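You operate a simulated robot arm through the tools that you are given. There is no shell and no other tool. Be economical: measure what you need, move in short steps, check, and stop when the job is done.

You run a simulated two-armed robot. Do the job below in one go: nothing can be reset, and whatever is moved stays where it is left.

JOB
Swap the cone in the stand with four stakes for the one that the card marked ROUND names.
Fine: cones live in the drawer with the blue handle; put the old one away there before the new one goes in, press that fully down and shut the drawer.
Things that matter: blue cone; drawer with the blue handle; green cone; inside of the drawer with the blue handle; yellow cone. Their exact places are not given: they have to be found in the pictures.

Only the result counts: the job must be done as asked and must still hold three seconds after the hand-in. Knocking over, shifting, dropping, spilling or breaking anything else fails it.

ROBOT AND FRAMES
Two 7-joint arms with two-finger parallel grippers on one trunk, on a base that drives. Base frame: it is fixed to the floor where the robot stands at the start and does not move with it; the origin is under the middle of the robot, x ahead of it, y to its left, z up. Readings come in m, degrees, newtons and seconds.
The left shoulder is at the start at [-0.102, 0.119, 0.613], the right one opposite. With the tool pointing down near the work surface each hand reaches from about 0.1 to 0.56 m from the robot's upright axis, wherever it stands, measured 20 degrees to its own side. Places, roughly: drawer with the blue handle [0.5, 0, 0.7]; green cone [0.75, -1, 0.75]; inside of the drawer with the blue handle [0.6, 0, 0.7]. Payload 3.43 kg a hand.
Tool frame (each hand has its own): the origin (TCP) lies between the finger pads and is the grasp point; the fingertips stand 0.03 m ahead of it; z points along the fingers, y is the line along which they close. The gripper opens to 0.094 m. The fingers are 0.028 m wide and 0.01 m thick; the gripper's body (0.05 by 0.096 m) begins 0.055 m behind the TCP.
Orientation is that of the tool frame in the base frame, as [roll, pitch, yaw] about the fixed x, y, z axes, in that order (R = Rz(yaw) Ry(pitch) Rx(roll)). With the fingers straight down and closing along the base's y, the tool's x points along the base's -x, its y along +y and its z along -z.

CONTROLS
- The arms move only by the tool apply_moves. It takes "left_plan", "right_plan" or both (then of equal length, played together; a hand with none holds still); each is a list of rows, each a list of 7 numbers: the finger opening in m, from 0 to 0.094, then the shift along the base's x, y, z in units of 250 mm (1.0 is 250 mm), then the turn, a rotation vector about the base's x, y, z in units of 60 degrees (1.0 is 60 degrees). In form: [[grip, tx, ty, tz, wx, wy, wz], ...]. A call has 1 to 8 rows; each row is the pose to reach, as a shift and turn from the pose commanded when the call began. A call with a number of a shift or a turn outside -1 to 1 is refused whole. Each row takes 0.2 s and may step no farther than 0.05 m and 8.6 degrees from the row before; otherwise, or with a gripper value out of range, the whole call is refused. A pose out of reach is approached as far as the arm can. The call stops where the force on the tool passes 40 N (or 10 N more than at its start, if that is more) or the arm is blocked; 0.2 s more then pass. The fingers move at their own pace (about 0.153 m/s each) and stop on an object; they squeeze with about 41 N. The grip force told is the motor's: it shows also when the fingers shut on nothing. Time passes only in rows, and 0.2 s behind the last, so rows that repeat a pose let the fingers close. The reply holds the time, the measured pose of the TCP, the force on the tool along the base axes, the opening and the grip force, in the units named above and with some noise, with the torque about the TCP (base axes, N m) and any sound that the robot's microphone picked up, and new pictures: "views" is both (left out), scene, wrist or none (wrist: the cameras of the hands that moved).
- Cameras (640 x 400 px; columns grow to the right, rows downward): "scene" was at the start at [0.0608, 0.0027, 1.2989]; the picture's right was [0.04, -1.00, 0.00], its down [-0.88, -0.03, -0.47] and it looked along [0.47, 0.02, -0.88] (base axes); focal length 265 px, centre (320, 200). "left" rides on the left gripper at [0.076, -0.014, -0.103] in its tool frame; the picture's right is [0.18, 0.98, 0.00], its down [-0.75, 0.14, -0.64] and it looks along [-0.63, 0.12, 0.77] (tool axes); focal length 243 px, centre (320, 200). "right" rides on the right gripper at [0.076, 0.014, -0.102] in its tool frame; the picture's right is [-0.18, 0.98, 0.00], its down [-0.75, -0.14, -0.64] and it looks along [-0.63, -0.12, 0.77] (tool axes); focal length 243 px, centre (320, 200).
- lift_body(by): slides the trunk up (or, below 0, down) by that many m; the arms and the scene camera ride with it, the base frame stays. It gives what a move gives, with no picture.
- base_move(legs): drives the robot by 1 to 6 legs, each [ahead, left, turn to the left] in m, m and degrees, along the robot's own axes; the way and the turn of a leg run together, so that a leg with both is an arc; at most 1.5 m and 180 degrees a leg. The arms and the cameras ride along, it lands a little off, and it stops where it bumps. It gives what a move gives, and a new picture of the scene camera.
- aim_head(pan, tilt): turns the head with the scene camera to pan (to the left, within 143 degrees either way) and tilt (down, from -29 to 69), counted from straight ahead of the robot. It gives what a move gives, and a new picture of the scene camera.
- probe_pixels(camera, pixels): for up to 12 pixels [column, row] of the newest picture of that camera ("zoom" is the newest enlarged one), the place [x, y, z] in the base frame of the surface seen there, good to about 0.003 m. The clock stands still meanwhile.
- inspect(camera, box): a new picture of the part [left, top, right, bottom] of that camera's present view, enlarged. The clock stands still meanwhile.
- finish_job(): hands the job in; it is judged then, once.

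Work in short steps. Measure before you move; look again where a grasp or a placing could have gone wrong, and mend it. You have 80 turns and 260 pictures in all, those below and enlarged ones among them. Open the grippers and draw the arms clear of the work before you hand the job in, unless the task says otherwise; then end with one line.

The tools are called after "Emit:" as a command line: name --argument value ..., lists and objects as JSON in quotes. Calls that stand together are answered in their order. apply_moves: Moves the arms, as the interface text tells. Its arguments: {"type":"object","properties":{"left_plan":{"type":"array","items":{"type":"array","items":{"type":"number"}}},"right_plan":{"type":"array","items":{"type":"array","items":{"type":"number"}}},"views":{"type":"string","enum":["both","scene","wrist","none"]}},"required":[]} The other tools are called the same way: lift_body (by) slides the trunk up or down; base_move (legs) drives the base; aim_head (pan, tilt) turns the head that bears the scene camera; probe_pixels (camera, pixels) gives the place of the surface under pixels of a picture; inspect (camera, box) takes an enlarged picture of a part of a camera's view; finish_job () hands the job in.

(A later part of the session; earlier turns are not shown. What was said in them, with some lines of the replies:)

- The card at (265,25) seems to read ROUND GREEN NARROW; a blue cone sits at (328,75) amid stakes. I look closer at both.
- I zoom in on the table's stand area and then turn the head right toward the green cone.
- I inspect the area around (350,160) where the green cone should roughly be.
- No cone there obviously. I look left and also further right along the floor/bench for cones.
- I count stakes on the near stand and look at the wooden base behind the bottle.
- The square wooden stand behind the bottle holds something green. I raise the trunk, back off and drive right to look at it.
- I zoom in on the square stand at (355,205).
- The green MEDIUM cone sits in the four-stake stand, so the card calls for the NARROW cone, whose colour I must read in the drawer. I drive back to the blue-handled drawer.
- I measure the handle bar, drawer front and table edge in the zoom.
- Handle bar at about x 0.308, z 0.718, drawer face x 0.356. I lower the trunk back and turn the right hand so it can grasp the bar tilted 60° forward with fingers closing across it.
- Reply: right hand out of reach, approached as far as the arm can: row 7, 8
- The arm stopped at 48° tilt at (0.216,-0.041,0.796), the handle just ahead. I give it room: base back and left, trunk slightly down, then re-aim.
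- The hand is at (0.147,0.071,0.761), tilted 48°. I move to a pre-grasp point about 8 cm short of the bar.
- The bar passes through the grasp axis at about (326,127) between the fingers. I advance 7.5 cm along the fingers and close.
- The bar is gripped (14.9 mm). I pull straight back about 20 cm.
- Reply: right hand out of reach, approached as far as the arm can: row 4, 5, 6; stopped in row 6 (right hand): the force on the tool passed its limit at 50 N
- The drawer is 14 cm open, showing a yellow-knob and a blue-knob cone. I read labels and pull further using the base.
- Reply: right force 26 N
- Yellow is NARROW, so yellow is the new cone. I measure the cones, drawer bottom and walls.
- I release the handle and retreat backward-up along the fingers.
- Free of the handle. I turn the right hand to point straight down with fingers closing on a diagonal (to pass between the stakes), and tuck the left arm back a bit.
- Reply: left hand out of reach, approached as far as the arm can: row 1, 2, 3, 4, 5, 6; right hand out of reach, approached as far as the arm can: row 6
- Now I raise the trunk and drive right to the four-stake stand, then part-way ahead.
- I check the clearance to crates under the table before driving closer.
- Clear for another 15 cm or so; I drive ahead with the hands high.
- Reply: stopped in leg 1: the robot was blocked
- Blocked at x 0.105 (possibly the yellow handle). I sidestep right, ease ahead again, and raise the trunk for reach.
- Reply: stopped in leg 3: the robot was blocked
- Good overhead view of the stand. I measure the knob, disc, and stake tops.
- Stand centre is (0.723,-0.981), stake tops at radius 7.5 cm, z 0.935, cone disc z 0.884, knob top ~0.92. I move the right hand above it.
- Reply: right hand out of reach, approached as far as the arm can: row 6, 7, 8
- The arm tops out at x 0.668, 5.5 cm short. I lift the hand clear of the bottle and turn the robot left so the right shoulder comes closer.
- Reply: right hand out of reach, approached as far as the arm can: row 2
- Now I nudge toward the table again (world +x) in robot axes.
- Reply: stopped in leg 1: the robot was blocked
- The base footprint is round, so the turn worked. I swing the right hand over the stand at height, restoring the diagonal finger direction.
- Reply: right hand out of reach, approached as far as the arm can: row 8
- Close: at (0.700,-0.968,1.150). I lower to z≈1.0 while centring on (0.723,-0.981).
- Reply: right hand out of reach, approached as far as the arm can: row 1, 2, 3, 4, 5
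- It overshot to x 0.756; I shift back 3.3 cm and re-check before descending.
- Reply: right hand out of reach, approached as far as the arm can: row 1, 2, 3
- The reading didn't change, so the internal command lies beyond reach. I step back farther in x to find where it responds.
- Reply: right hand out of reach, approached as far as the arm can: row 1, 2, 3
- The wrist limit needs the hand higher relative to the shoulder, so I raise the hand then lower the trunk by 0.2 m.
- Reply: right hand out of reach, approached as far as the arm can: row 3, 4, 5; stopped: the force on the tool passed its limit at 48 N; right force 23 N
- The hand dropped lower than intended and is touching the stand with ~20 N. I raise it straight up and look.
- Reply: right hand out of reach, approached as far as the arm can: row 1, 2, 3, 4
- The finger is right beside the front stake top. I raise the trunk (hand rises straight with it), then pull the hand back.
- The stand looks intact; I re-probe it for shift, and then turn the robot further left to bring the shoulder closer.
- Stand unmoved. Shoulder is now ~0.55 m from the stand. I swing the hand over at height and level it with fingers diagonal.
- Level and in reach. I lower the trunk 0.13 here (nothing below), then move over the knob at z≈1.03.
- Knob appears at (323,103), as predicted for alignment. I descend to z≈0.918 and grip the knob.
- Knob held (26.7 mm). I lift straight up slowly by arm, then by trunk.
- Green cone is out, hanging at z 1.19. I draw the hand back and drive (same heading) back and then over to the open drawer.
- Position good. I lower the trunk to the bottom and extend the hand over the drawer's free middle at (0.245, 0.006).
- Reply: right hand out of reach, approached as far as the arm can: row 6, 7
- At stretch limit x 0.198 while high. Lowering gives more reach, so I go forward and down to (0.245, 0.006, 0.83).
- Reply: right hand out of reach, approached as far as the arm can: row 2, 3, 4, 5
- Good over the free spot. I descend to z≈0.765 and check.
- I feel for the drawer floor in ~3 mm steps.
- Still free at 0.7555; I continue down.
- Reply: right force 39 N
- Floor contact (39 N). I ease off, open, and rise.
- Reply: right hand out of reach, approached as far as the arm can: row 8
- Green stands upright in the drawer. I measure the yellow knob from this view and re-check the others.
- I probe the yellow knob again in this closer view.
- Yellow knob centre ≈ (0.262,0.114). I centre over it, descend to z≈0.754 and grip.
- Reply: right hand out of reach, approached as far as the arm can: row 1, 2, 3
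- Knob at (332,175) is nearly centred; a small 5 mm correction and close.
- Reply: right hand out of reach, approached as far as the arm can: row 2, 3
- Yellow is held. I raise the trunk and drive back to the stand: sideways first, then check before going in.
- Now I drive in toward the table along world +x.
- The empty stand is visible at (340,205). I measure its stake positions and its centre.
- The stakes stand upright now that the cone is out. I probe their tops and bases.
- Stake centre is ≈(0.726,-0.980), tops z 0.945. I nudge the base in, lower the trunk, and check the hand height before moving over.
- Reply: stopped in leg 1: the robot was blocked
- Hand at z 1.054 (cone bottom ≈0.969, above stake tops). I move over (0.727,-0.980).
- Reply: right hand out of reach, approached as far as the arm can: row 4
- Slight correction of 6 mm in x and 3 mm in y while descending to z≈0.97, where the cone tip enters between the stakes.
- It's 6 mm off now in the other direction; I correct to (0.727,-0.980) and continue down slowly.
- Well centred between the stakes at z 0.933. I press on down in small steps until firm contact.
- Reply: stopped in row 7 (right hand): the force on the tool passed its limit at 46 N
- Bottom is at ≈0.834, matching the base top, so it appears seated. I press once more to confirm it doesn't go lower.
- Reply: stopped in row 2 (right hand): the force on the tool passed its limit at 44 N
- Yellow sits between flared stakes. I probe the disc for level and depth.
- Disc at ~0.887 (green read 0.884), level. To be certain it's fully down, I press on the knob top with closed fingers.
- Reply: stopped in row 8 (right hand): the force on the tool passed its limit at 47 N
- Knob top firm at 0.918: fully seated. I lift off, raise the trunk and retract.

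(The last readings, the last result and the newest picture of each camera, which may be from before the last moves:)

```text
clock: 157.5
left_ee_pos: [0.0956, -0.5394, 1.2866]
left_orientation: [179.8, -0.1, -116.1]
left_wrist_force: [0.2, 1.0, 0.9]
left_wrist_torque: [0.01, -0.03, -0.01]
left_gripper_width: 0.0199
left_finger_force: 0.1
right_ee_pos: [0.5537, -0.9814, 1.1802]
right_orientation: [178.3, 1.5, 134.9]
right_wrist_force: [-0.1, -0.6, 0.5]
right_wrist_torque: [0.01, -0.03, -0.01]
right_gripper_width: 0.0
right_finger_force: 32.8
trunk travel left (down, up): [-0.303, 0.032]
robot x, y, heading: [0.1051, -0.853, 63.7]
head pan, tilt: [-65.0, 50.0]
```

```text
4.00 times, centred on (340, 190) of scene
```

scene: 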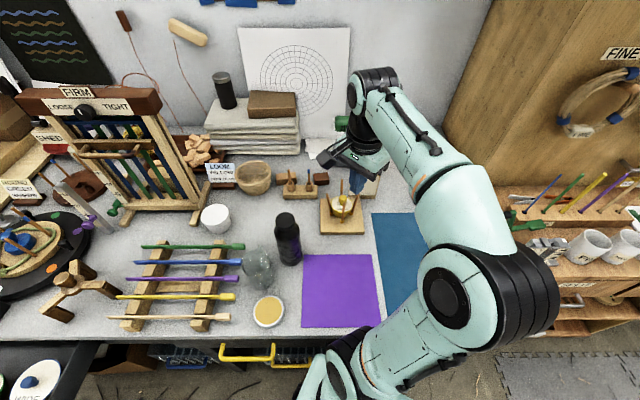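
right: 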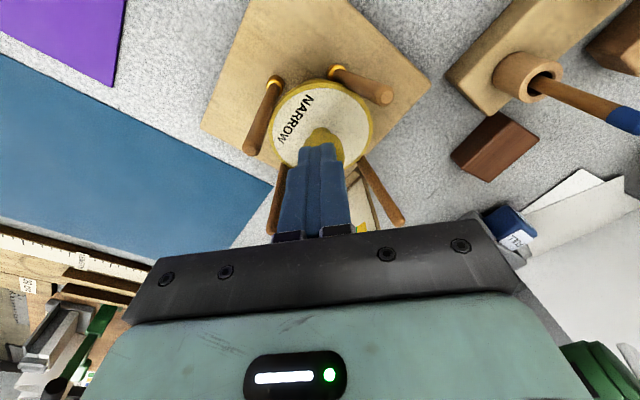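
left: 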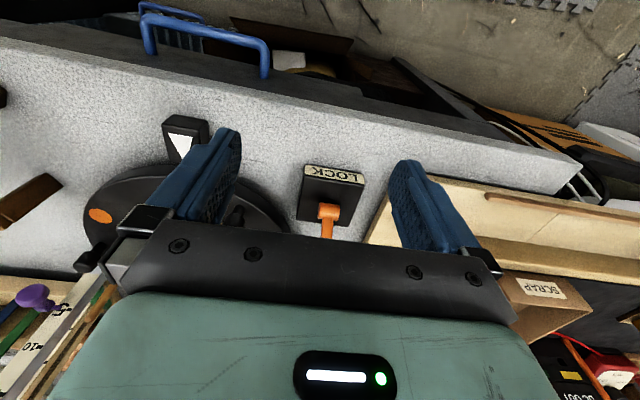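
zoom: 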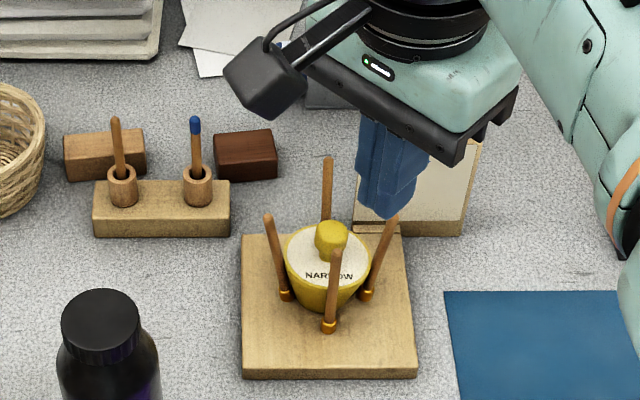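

Yellow is correctly in. I drive back and over to the drawer, ending about 22 cm farther back than before.

Emit:
base_move --legs '[[-0.334, 0.677, 0]]'

Emit:
base_move --legs '[[0.905, 0.447, 0]]'

Emit:
lift_body --by -0.303

```text
clock: 163.8
left_ee_pos: [-0.6525, -0.5354, 1.2863]
left_orientation: [179.8, -0.1, -116.2]
left_wrist_force: [-0.5, -0.6, 0.4]
left_wrist_torque: [0.01, -0.01, 0.01]
left_gripper_width: 0.02
left_finger_force: 0.1
right_ee_pos: [-0.194, -0.977, 1.1819]
right_orientation: [178.4, 1.6, 134.8]
right_wrist_force: [-0.9, -0.8, -0.6]
right_wrist_torque: [-0.01, -0.01, 0.0]
right_gripper_width: 0.0001
right_finger_force: 33.2
trunk travel left (down, up): [-0.303, 0.032]
robot x, y, heading: [-0.6386, -0.8462, 63.5]
head pan, tilt: [-65.0, 50.0]
```

scene: 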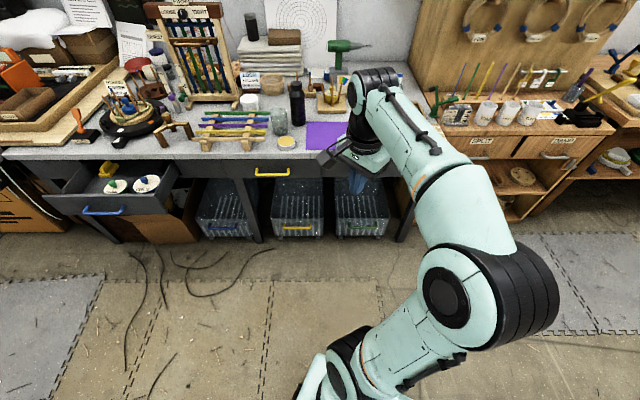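

```text
clock: 169.0
left_ee_pos: [-0.6489, 0.4694, 1.2859]
left_orientation: [179.7, 0.0, -115.9]
left_wrist_force: [-0.7, 0.0, 0.0]
left_wrist_torque: [0.01, -0.02, 0.0]
left_gripper_width: 0.0198
left_finger_force: 0.1
right_ee_pos: [-0.1889, 0.029, 1.1811]
right_orientation: [178.3, 1.5, 135.0]
right_wrist_force: [0.2, 0.4, -0.2]
right_wrist_torque: [0.01, 0.02, 0.01]
right_gripper_width: 0.0
right_finger_force: 33.4
trunk travel left (down, up): [-0.303, 0.032]
robot x, y, heading: [-0.6387, 0.158, 63.8]
head pan, tilt: [-65.0, 50.0]
```

scene: 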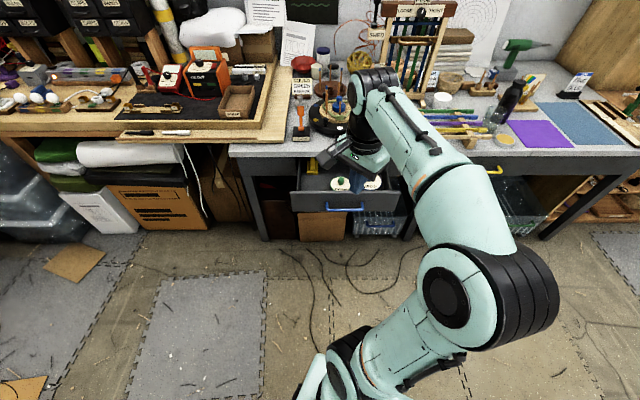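

```text
clock: 172.0
left_ee_pos: [-0.6475, 0.4713, 0.9822]
left_orientation: [179.9, -0.1, -116.0]
left_wrist_force: [-0.1, 0.1, 1.0]
left_wrist_torque: [-0.03, -0.02, 0.02]
left_gripper_width: 0.0201
left_finger_force: 0.1
right_ee_pos: [-0.1902, 0.028, 0.8781]
right_orientation: [178.3, 1.6, 135.1]
right_wrist_force: [0.5, 0.6, -0.2]
right_wrist_torque: [-0.04, 0.01, -0.01]
right_gripper_width: 0.0
right_finger_force: 32.8
trunk travel left (down, up): [0.0, 0.335]
robot x, y, heading: [-0.635, 0.1588, 64.2]
head pan, tilt: [-65.0, 50.0]
```

I extend the closed fingers to just in front of the handle bar at (0.03, 0.0, 0.725).

Emit:
apply_moves --right_plan '[[0.0, 0.1, -0.015, -0.09, 0, 0, 0], [0.0, 0.22, -0.03, -0.18, 0, 0, 0], [0.0, 0.34, -0.045, -0.27, 0, 0, 0], [0.0, 0.46, -0.06, -0.36, 0, 0, 0], [0.0, 0.58, -0.075, -0.44, 0, 0, 0], [0.0, 0.7, -0.09, -0.52, 0, 0, 0], [0.0, 0.8, -0.1, -0.61, 0, 0, 0], [0.0, 0.86, -0.112, -0.61, 0, 0, 0]]' --views "both"

```text
clock: 173.8
left_ee_pos: [-0.6471, 0.469, 0.9827]
left_orientation: [179.8, -0.2, -115.9]
left_wrist_force: [-0.5, 0.5, -0.8]
left_wrist_torque: [-0.02, 0.01, 0.0]
left_gripper_width: 0.0201
left_finger_force: 0.0
right_ee_pos: [0.027, 0.0002, 0.7259]
right_orientation: [178.3, 1.5, 134.9]
right_wrist_force: [0.2, 0.2, 0.0]
right_wrist_torque: [-0.01, 0.01, -0.03]
right_gripper_width: 0.0001
right_finger_force: 33.1
trunk travel left (down, up): [0.0, 0.335]
robot x, y, heading: [-0.6361, 0.1631, 63.9]
head pan, tilt: [-65.0, 50.0]
```

scene: 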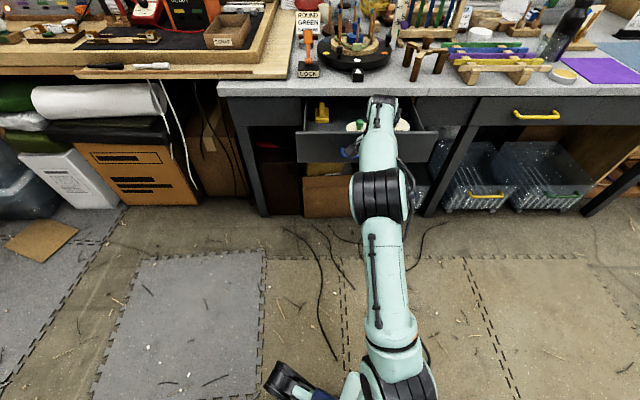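
right: 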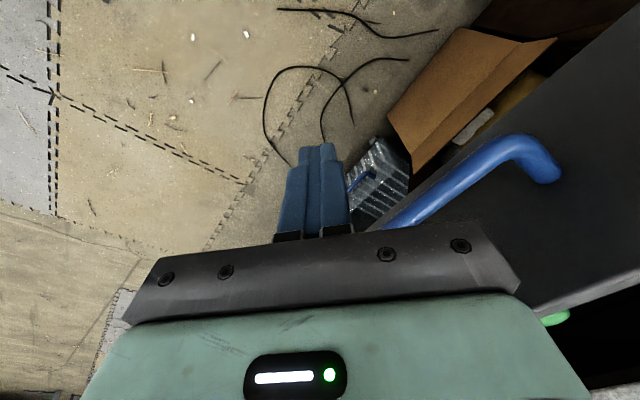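

Fingers are in front of the bar with clear overlap. I push by driving the base in +x, first 17 cm.

Emit:
base_move --legs '[[0.075, -0.153, 0]]'

```text
clock: 175.8
left_ee_pos: [-0.479, 0.4692, 0.9827]
left_orientation: [179.7, -0.1, -115.9]
left_wrist_force: [-0.2, -0.4, 0.5]
left_wrist_torque: [-0.01, -0.01, 0.01]
left_gripper_width: 0.0201
left_finger_force: 0.0
right_ee_pos: [0.1975, -0.0, 0.7246]
right_orientation: [178.4, 1.4, 135.0]
right_wrist_force: [0.1, 0.3, -0.4]
right_wrist_torque: [0.0, 0.0, 0.02]
right_gripper_width: 0.0
right_finger_force: 32.8
trunk travel left (down, up): [0.0, 0.335]
robot x, y, heading: [-0.4654, 0.1576, 63.8]
head pan, tilt: [-65.0, 50.0]
```

scene: 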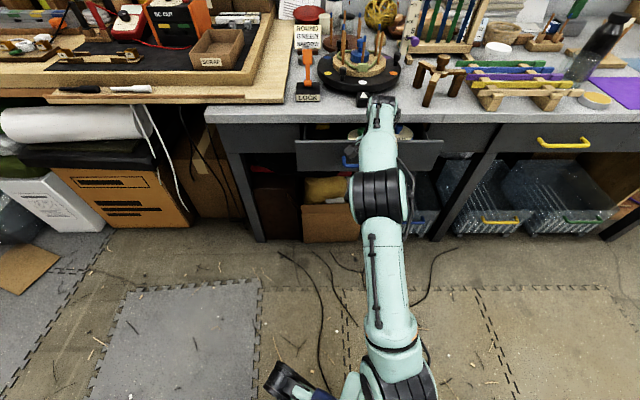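

The drawer moves in. Another 7 cm by base, then the last bit with the arm under force limit.

Emit:
base_move --legs '[[0.031, -0.063, 0]]'

Emit:
apply_moves --right_plan '[[0.0, 0.03, 0, 0, 0, 0, 0], [0.0, 0.06, 0, 0, 0, 0, 0], [0.0, 0.09, 0, 0, 0, 0, 0], [0.0, 0.12, 0, 0, 0, 0, 0]]' --views "both"

```text
clock: 177.0
left_ee_pos: [-0.4093, 0.4696, 0.9821]
left_orientation: [179.7, -0.1, -116.1]
left_wrist_force: [1.0, -0.6, 0.6]
left_wrist_torque: [-0.01, 0.0, 0.0]
left_gripper_width: 0.0199
left_finger_force: 0.0
right_ee_pos: [0.2661, -0.0018, 0.7247]
right_orientation: [178.2, 1.5, 135.1]
right_wrist_force: [-0.5, 0.2, 0.4]
right_wrist_torque: [0.02, 0.0, -0.01]
right_gripper_width: 0.0001
right_finger_force: 32.9
trunk travel left (down, up): [0.0, 0.335]
robot x, y, heading: [-0.397, 0.1575, 63.9]
head pan, tilt: [-65.0, 50.0]
```

scene: 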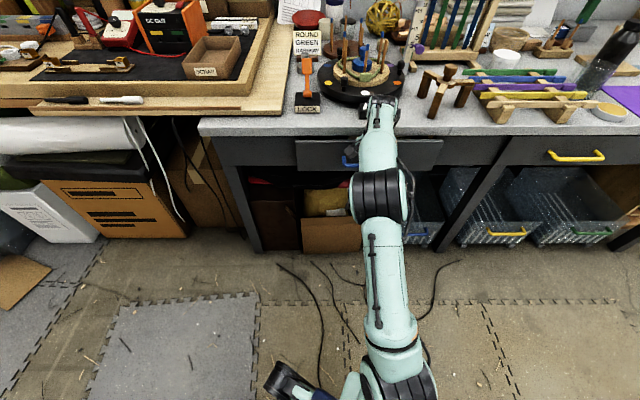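

```text
clock: 178.0
left_ee_pos: [-0.4094, 0.4686, 0.9831]
left_orientation: [179.8, -0.1, -115.9]
left_wrist_force: [0.3, 0.0, 0.8]
left_wrist_torque: [0.0, -0.02, -0.04]
left_gripper_width: 0.0199
left_finger_force: 0.0
right_ee_pos: [0.2952, -0.0006, 0.7236]
right_orientation: [178.4, 1.4, 134.9]
right_wrist_force: [-10.0, -0.5, -3.4]
right_wrist_torque: [-0.01, 0.15, -0.06]
right_gripper_width: 0.0001
right_finger_force: 32.9
trunk travel left (down, up): [0.0, 0.335]
robot x, y, heading: [-0.3996, 0.1558, 63.7]
head pan, tilt: [-65.0, 50.0]
```

scene: 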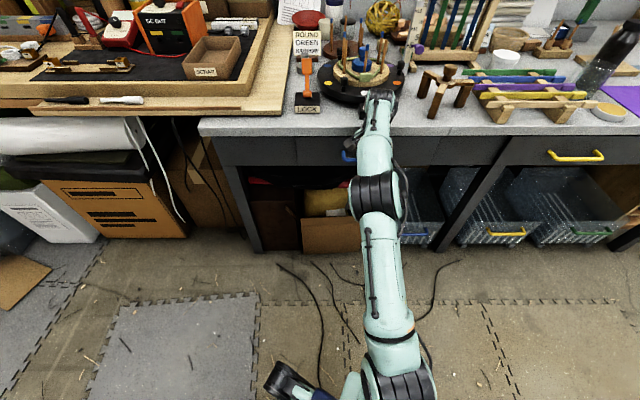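
right: 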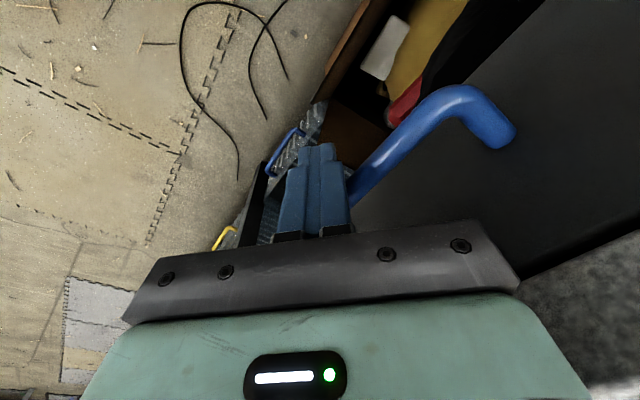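

Resistance of 10 N: likely shut. I draw the hand back and measure the drawer face against its neighbours.

Emit:
apply_moves --right_plan '[[0.0, -0.15, 0, 0, 0, 0, 0], [0.0, -0.3, 0, 0.1, 0, 0, 0], [0.0, -0.45, 0, 0.2, 0, 0, 0], [0.0, -0.6, 0, 0.3, 0, 0, 0], [0.0, -0.75, 0, 0.4, 0, 0, 0]]' --views "none"

Emit:
base_move --legs '[[-0.11, 0.0, 0]]'

Emit:
inspect --camera "scene" --box '[220, 90, 480, 260]'

```text
clock: 179.2
left_ee_pos: [-0.4101, 0.4692, 0.984]
left_orientation: [179.8, -0.1, -116.0]
left_wrist_force: [0.1, 0.8, -0.9]
left_wrist_torque: [-0.01, 0.0, -0.04]
left_gripper_width: 0.0199
left_finger_force: 0.0
right_ee_pos: [0.1089, -0.0007, 0.8271]
right_orientation: [178.2, 1.5, 135.1]
right_wrist_force: [0.1, 0.0, 0.5]
right_wrist_torque: [-0.01, 0.0, 0.01]
right_gripper_width: 0.0001
right_finger_force: 33.3
trunk travel left (down, up): [0.0, 0.335]
robot x, y, heading: [-0.4004, 0.1565, 63.7]
head pan, tilt: [-65.0, 50.0]
```

```text
clock: 180.4
left_ee_pos: [-0.4567, 0.372, 0.984]
left_orientation: [179.8, -0.1, -115.9]
left_wrist_force: [-0.1, -0.9, -0.1]
left_wrist_torque: [-0.02, -0.02, 0.0]
left_gripper_width: 0.0201
left_finger_force: 0.1
right_ee_pos: [0.0629, -0.0982, 0.8266]
right_orientation: [178.1, 1.5, 135.1]
right_wrist_force: [-0.2, -0.2, 0.6]
right_wrist_torque: [0.01, 0.01, 0.02]
right_gripper_width: 0.0
right_finger_force: 33.7
trunk travel left (down, up): [0.0, 0.335]
robot x, y, heading: [-0.4493, 0.057, 64.0]
head pan, tilt: [-65.0, 50.0]
```

scene: 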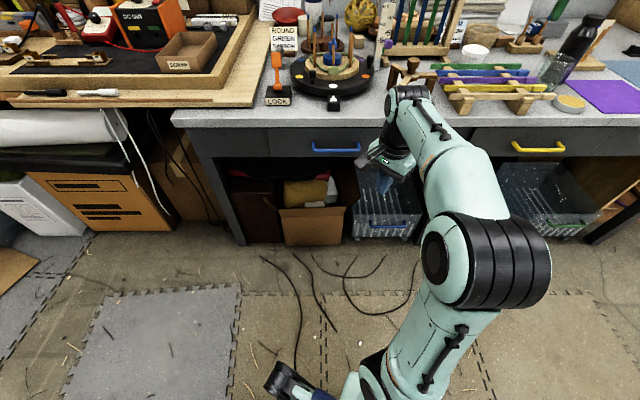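

```text
2.35 times, centred on (350, 175) of scene
```

zoom: 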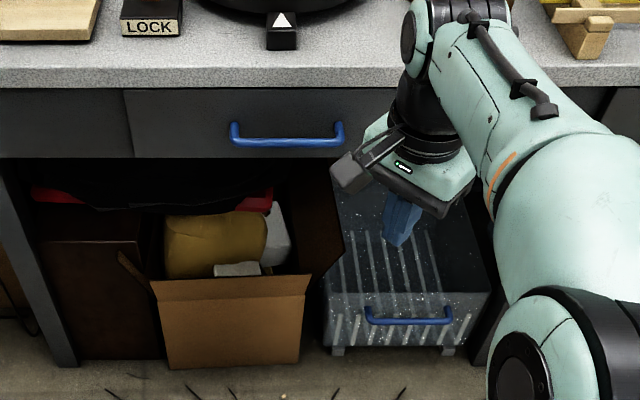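

Emit:
probe_pixels --camera "zoom" --pixels '[[150, 125], [110, 125], [200, 120], [80, 125], [290, 142], [280, 110], [150, 145], [95, 145], [138, 110], [115, 110]]'

```text
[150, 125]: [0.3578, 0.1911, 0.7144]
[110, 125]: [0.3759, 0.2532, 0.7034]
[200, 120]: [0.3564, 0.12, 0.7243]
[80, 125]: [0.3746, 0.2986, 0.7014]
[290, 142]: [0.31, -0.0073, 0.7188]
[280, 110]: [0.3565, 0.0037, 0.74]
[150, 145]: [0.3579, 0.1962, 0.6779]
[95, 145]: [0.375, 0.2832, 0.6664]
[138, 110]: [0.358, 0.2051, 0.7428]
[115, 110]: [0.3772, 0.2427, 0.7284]
```

The face (x≈0.357) and handle (0.310) read as they did when shut originally, so the drawer is closed. I open the grippers, draw back, and check the overall scene.

Emit:
apply_moves --right_plan '[[0.094, 0, 0, 0.05, 0, 0, 0], [0.094, 0, 0, 0.1, 0, 0, 0], [0.094, 0, 0, 0.15, 0, 0, 0]]' --left_plan '[[0.094, 0, 0, 0, 0, 0, 0], [0.094, 0, 0, 0, 0, 0, 0], [0.094, 0, 0, 0, 0, 0, 0]]' --views "none"

Emit:
base_move --legs '[[-0.1, 0.2, 0]]'

Emit:
inspect --camera "scene" --box '[240, 60, 640, 240]'

```text
clock: 181.2
left_ee_pos: [-0.4572, 0.3719, 0.9827]
left_orientation: [179.8, -0.1, -115.8]
left_wrist_force: [-0.6, -0.1, -0.3]
left_wrist_torque: [0.0, -0.03, 0.01]
left_gripper_width: 0.0939
left_finger_force: 0.2
right_ee_pos: [0.063, -0.0973, 0.8649]
right_orientation: [178.3, 1.5, 135.2]
right_wrist_force: [-0.4, -0.7, -0.1]
right_wrist_torque: [0.02, 0.02, -0.02]
right_gripper_width: 0.0942
right_finger_force: 0.0
trunk travel left (down, up): [0.0, 0.335]
robot x, y, heading: [-0.4463, 0.0576, 63.8]
head pan, tilt: [-65.0, 50.0]
```

```text
clock: 183.6
left_ee_pos: [-0.6783, 0.3686, 0.9829]
left_orientation: [179.9, -0.1, -116.1]
left_wrist_force: [0.7, 0.1, 0.0]
left_wrist_torque: [-0.03, 0.0, 0.01]
left_gripper_width: 0.0941
left_finger_force: 0.0
right_ee_pos: [-0.1599, -0.103, 0.8642]
right_orientation: [178.3, 1.5, 134.9]
right_wrist_force: [-0.1, -0.1, -0.3]
right_wrist_torque: [0.0, -0.01, -0.02]
right_gripper_width: 0.0939
right_finger_force: 0.0
trunk travel left (down, up): [0.0, 0.335]
robot x, y, heading: [-0.6721, 0.0572, 64.1]
head pan, tilt: [-65.0, 50.0]
```

scene: 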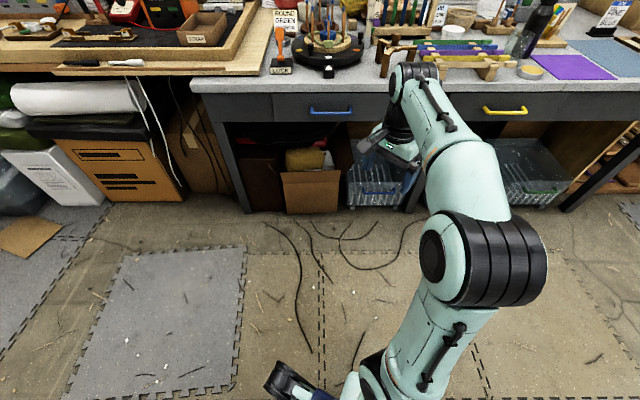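

```text
1.60 times, centred on (440, 150) of scene
```

zoom: 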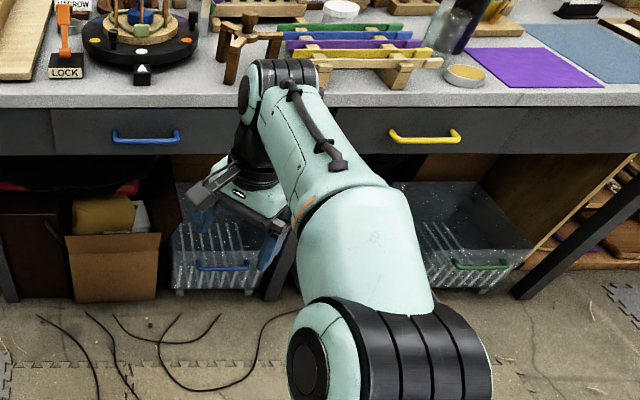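

The drawer is shut, the grippers are open and the arms are clear of the work, so I hand the job in.

Emit:
finish_job

```text
The job is handed in.
```

The ROUND card reads GREEN NARROW, and the green cone in the four-stake stand was marked MEDIUM. I took NARROW as the cone it names: the yellow NARROW cone is now pressed fully down in that stand, the green one is in the blue-handled drawer, and the drawer is shut.
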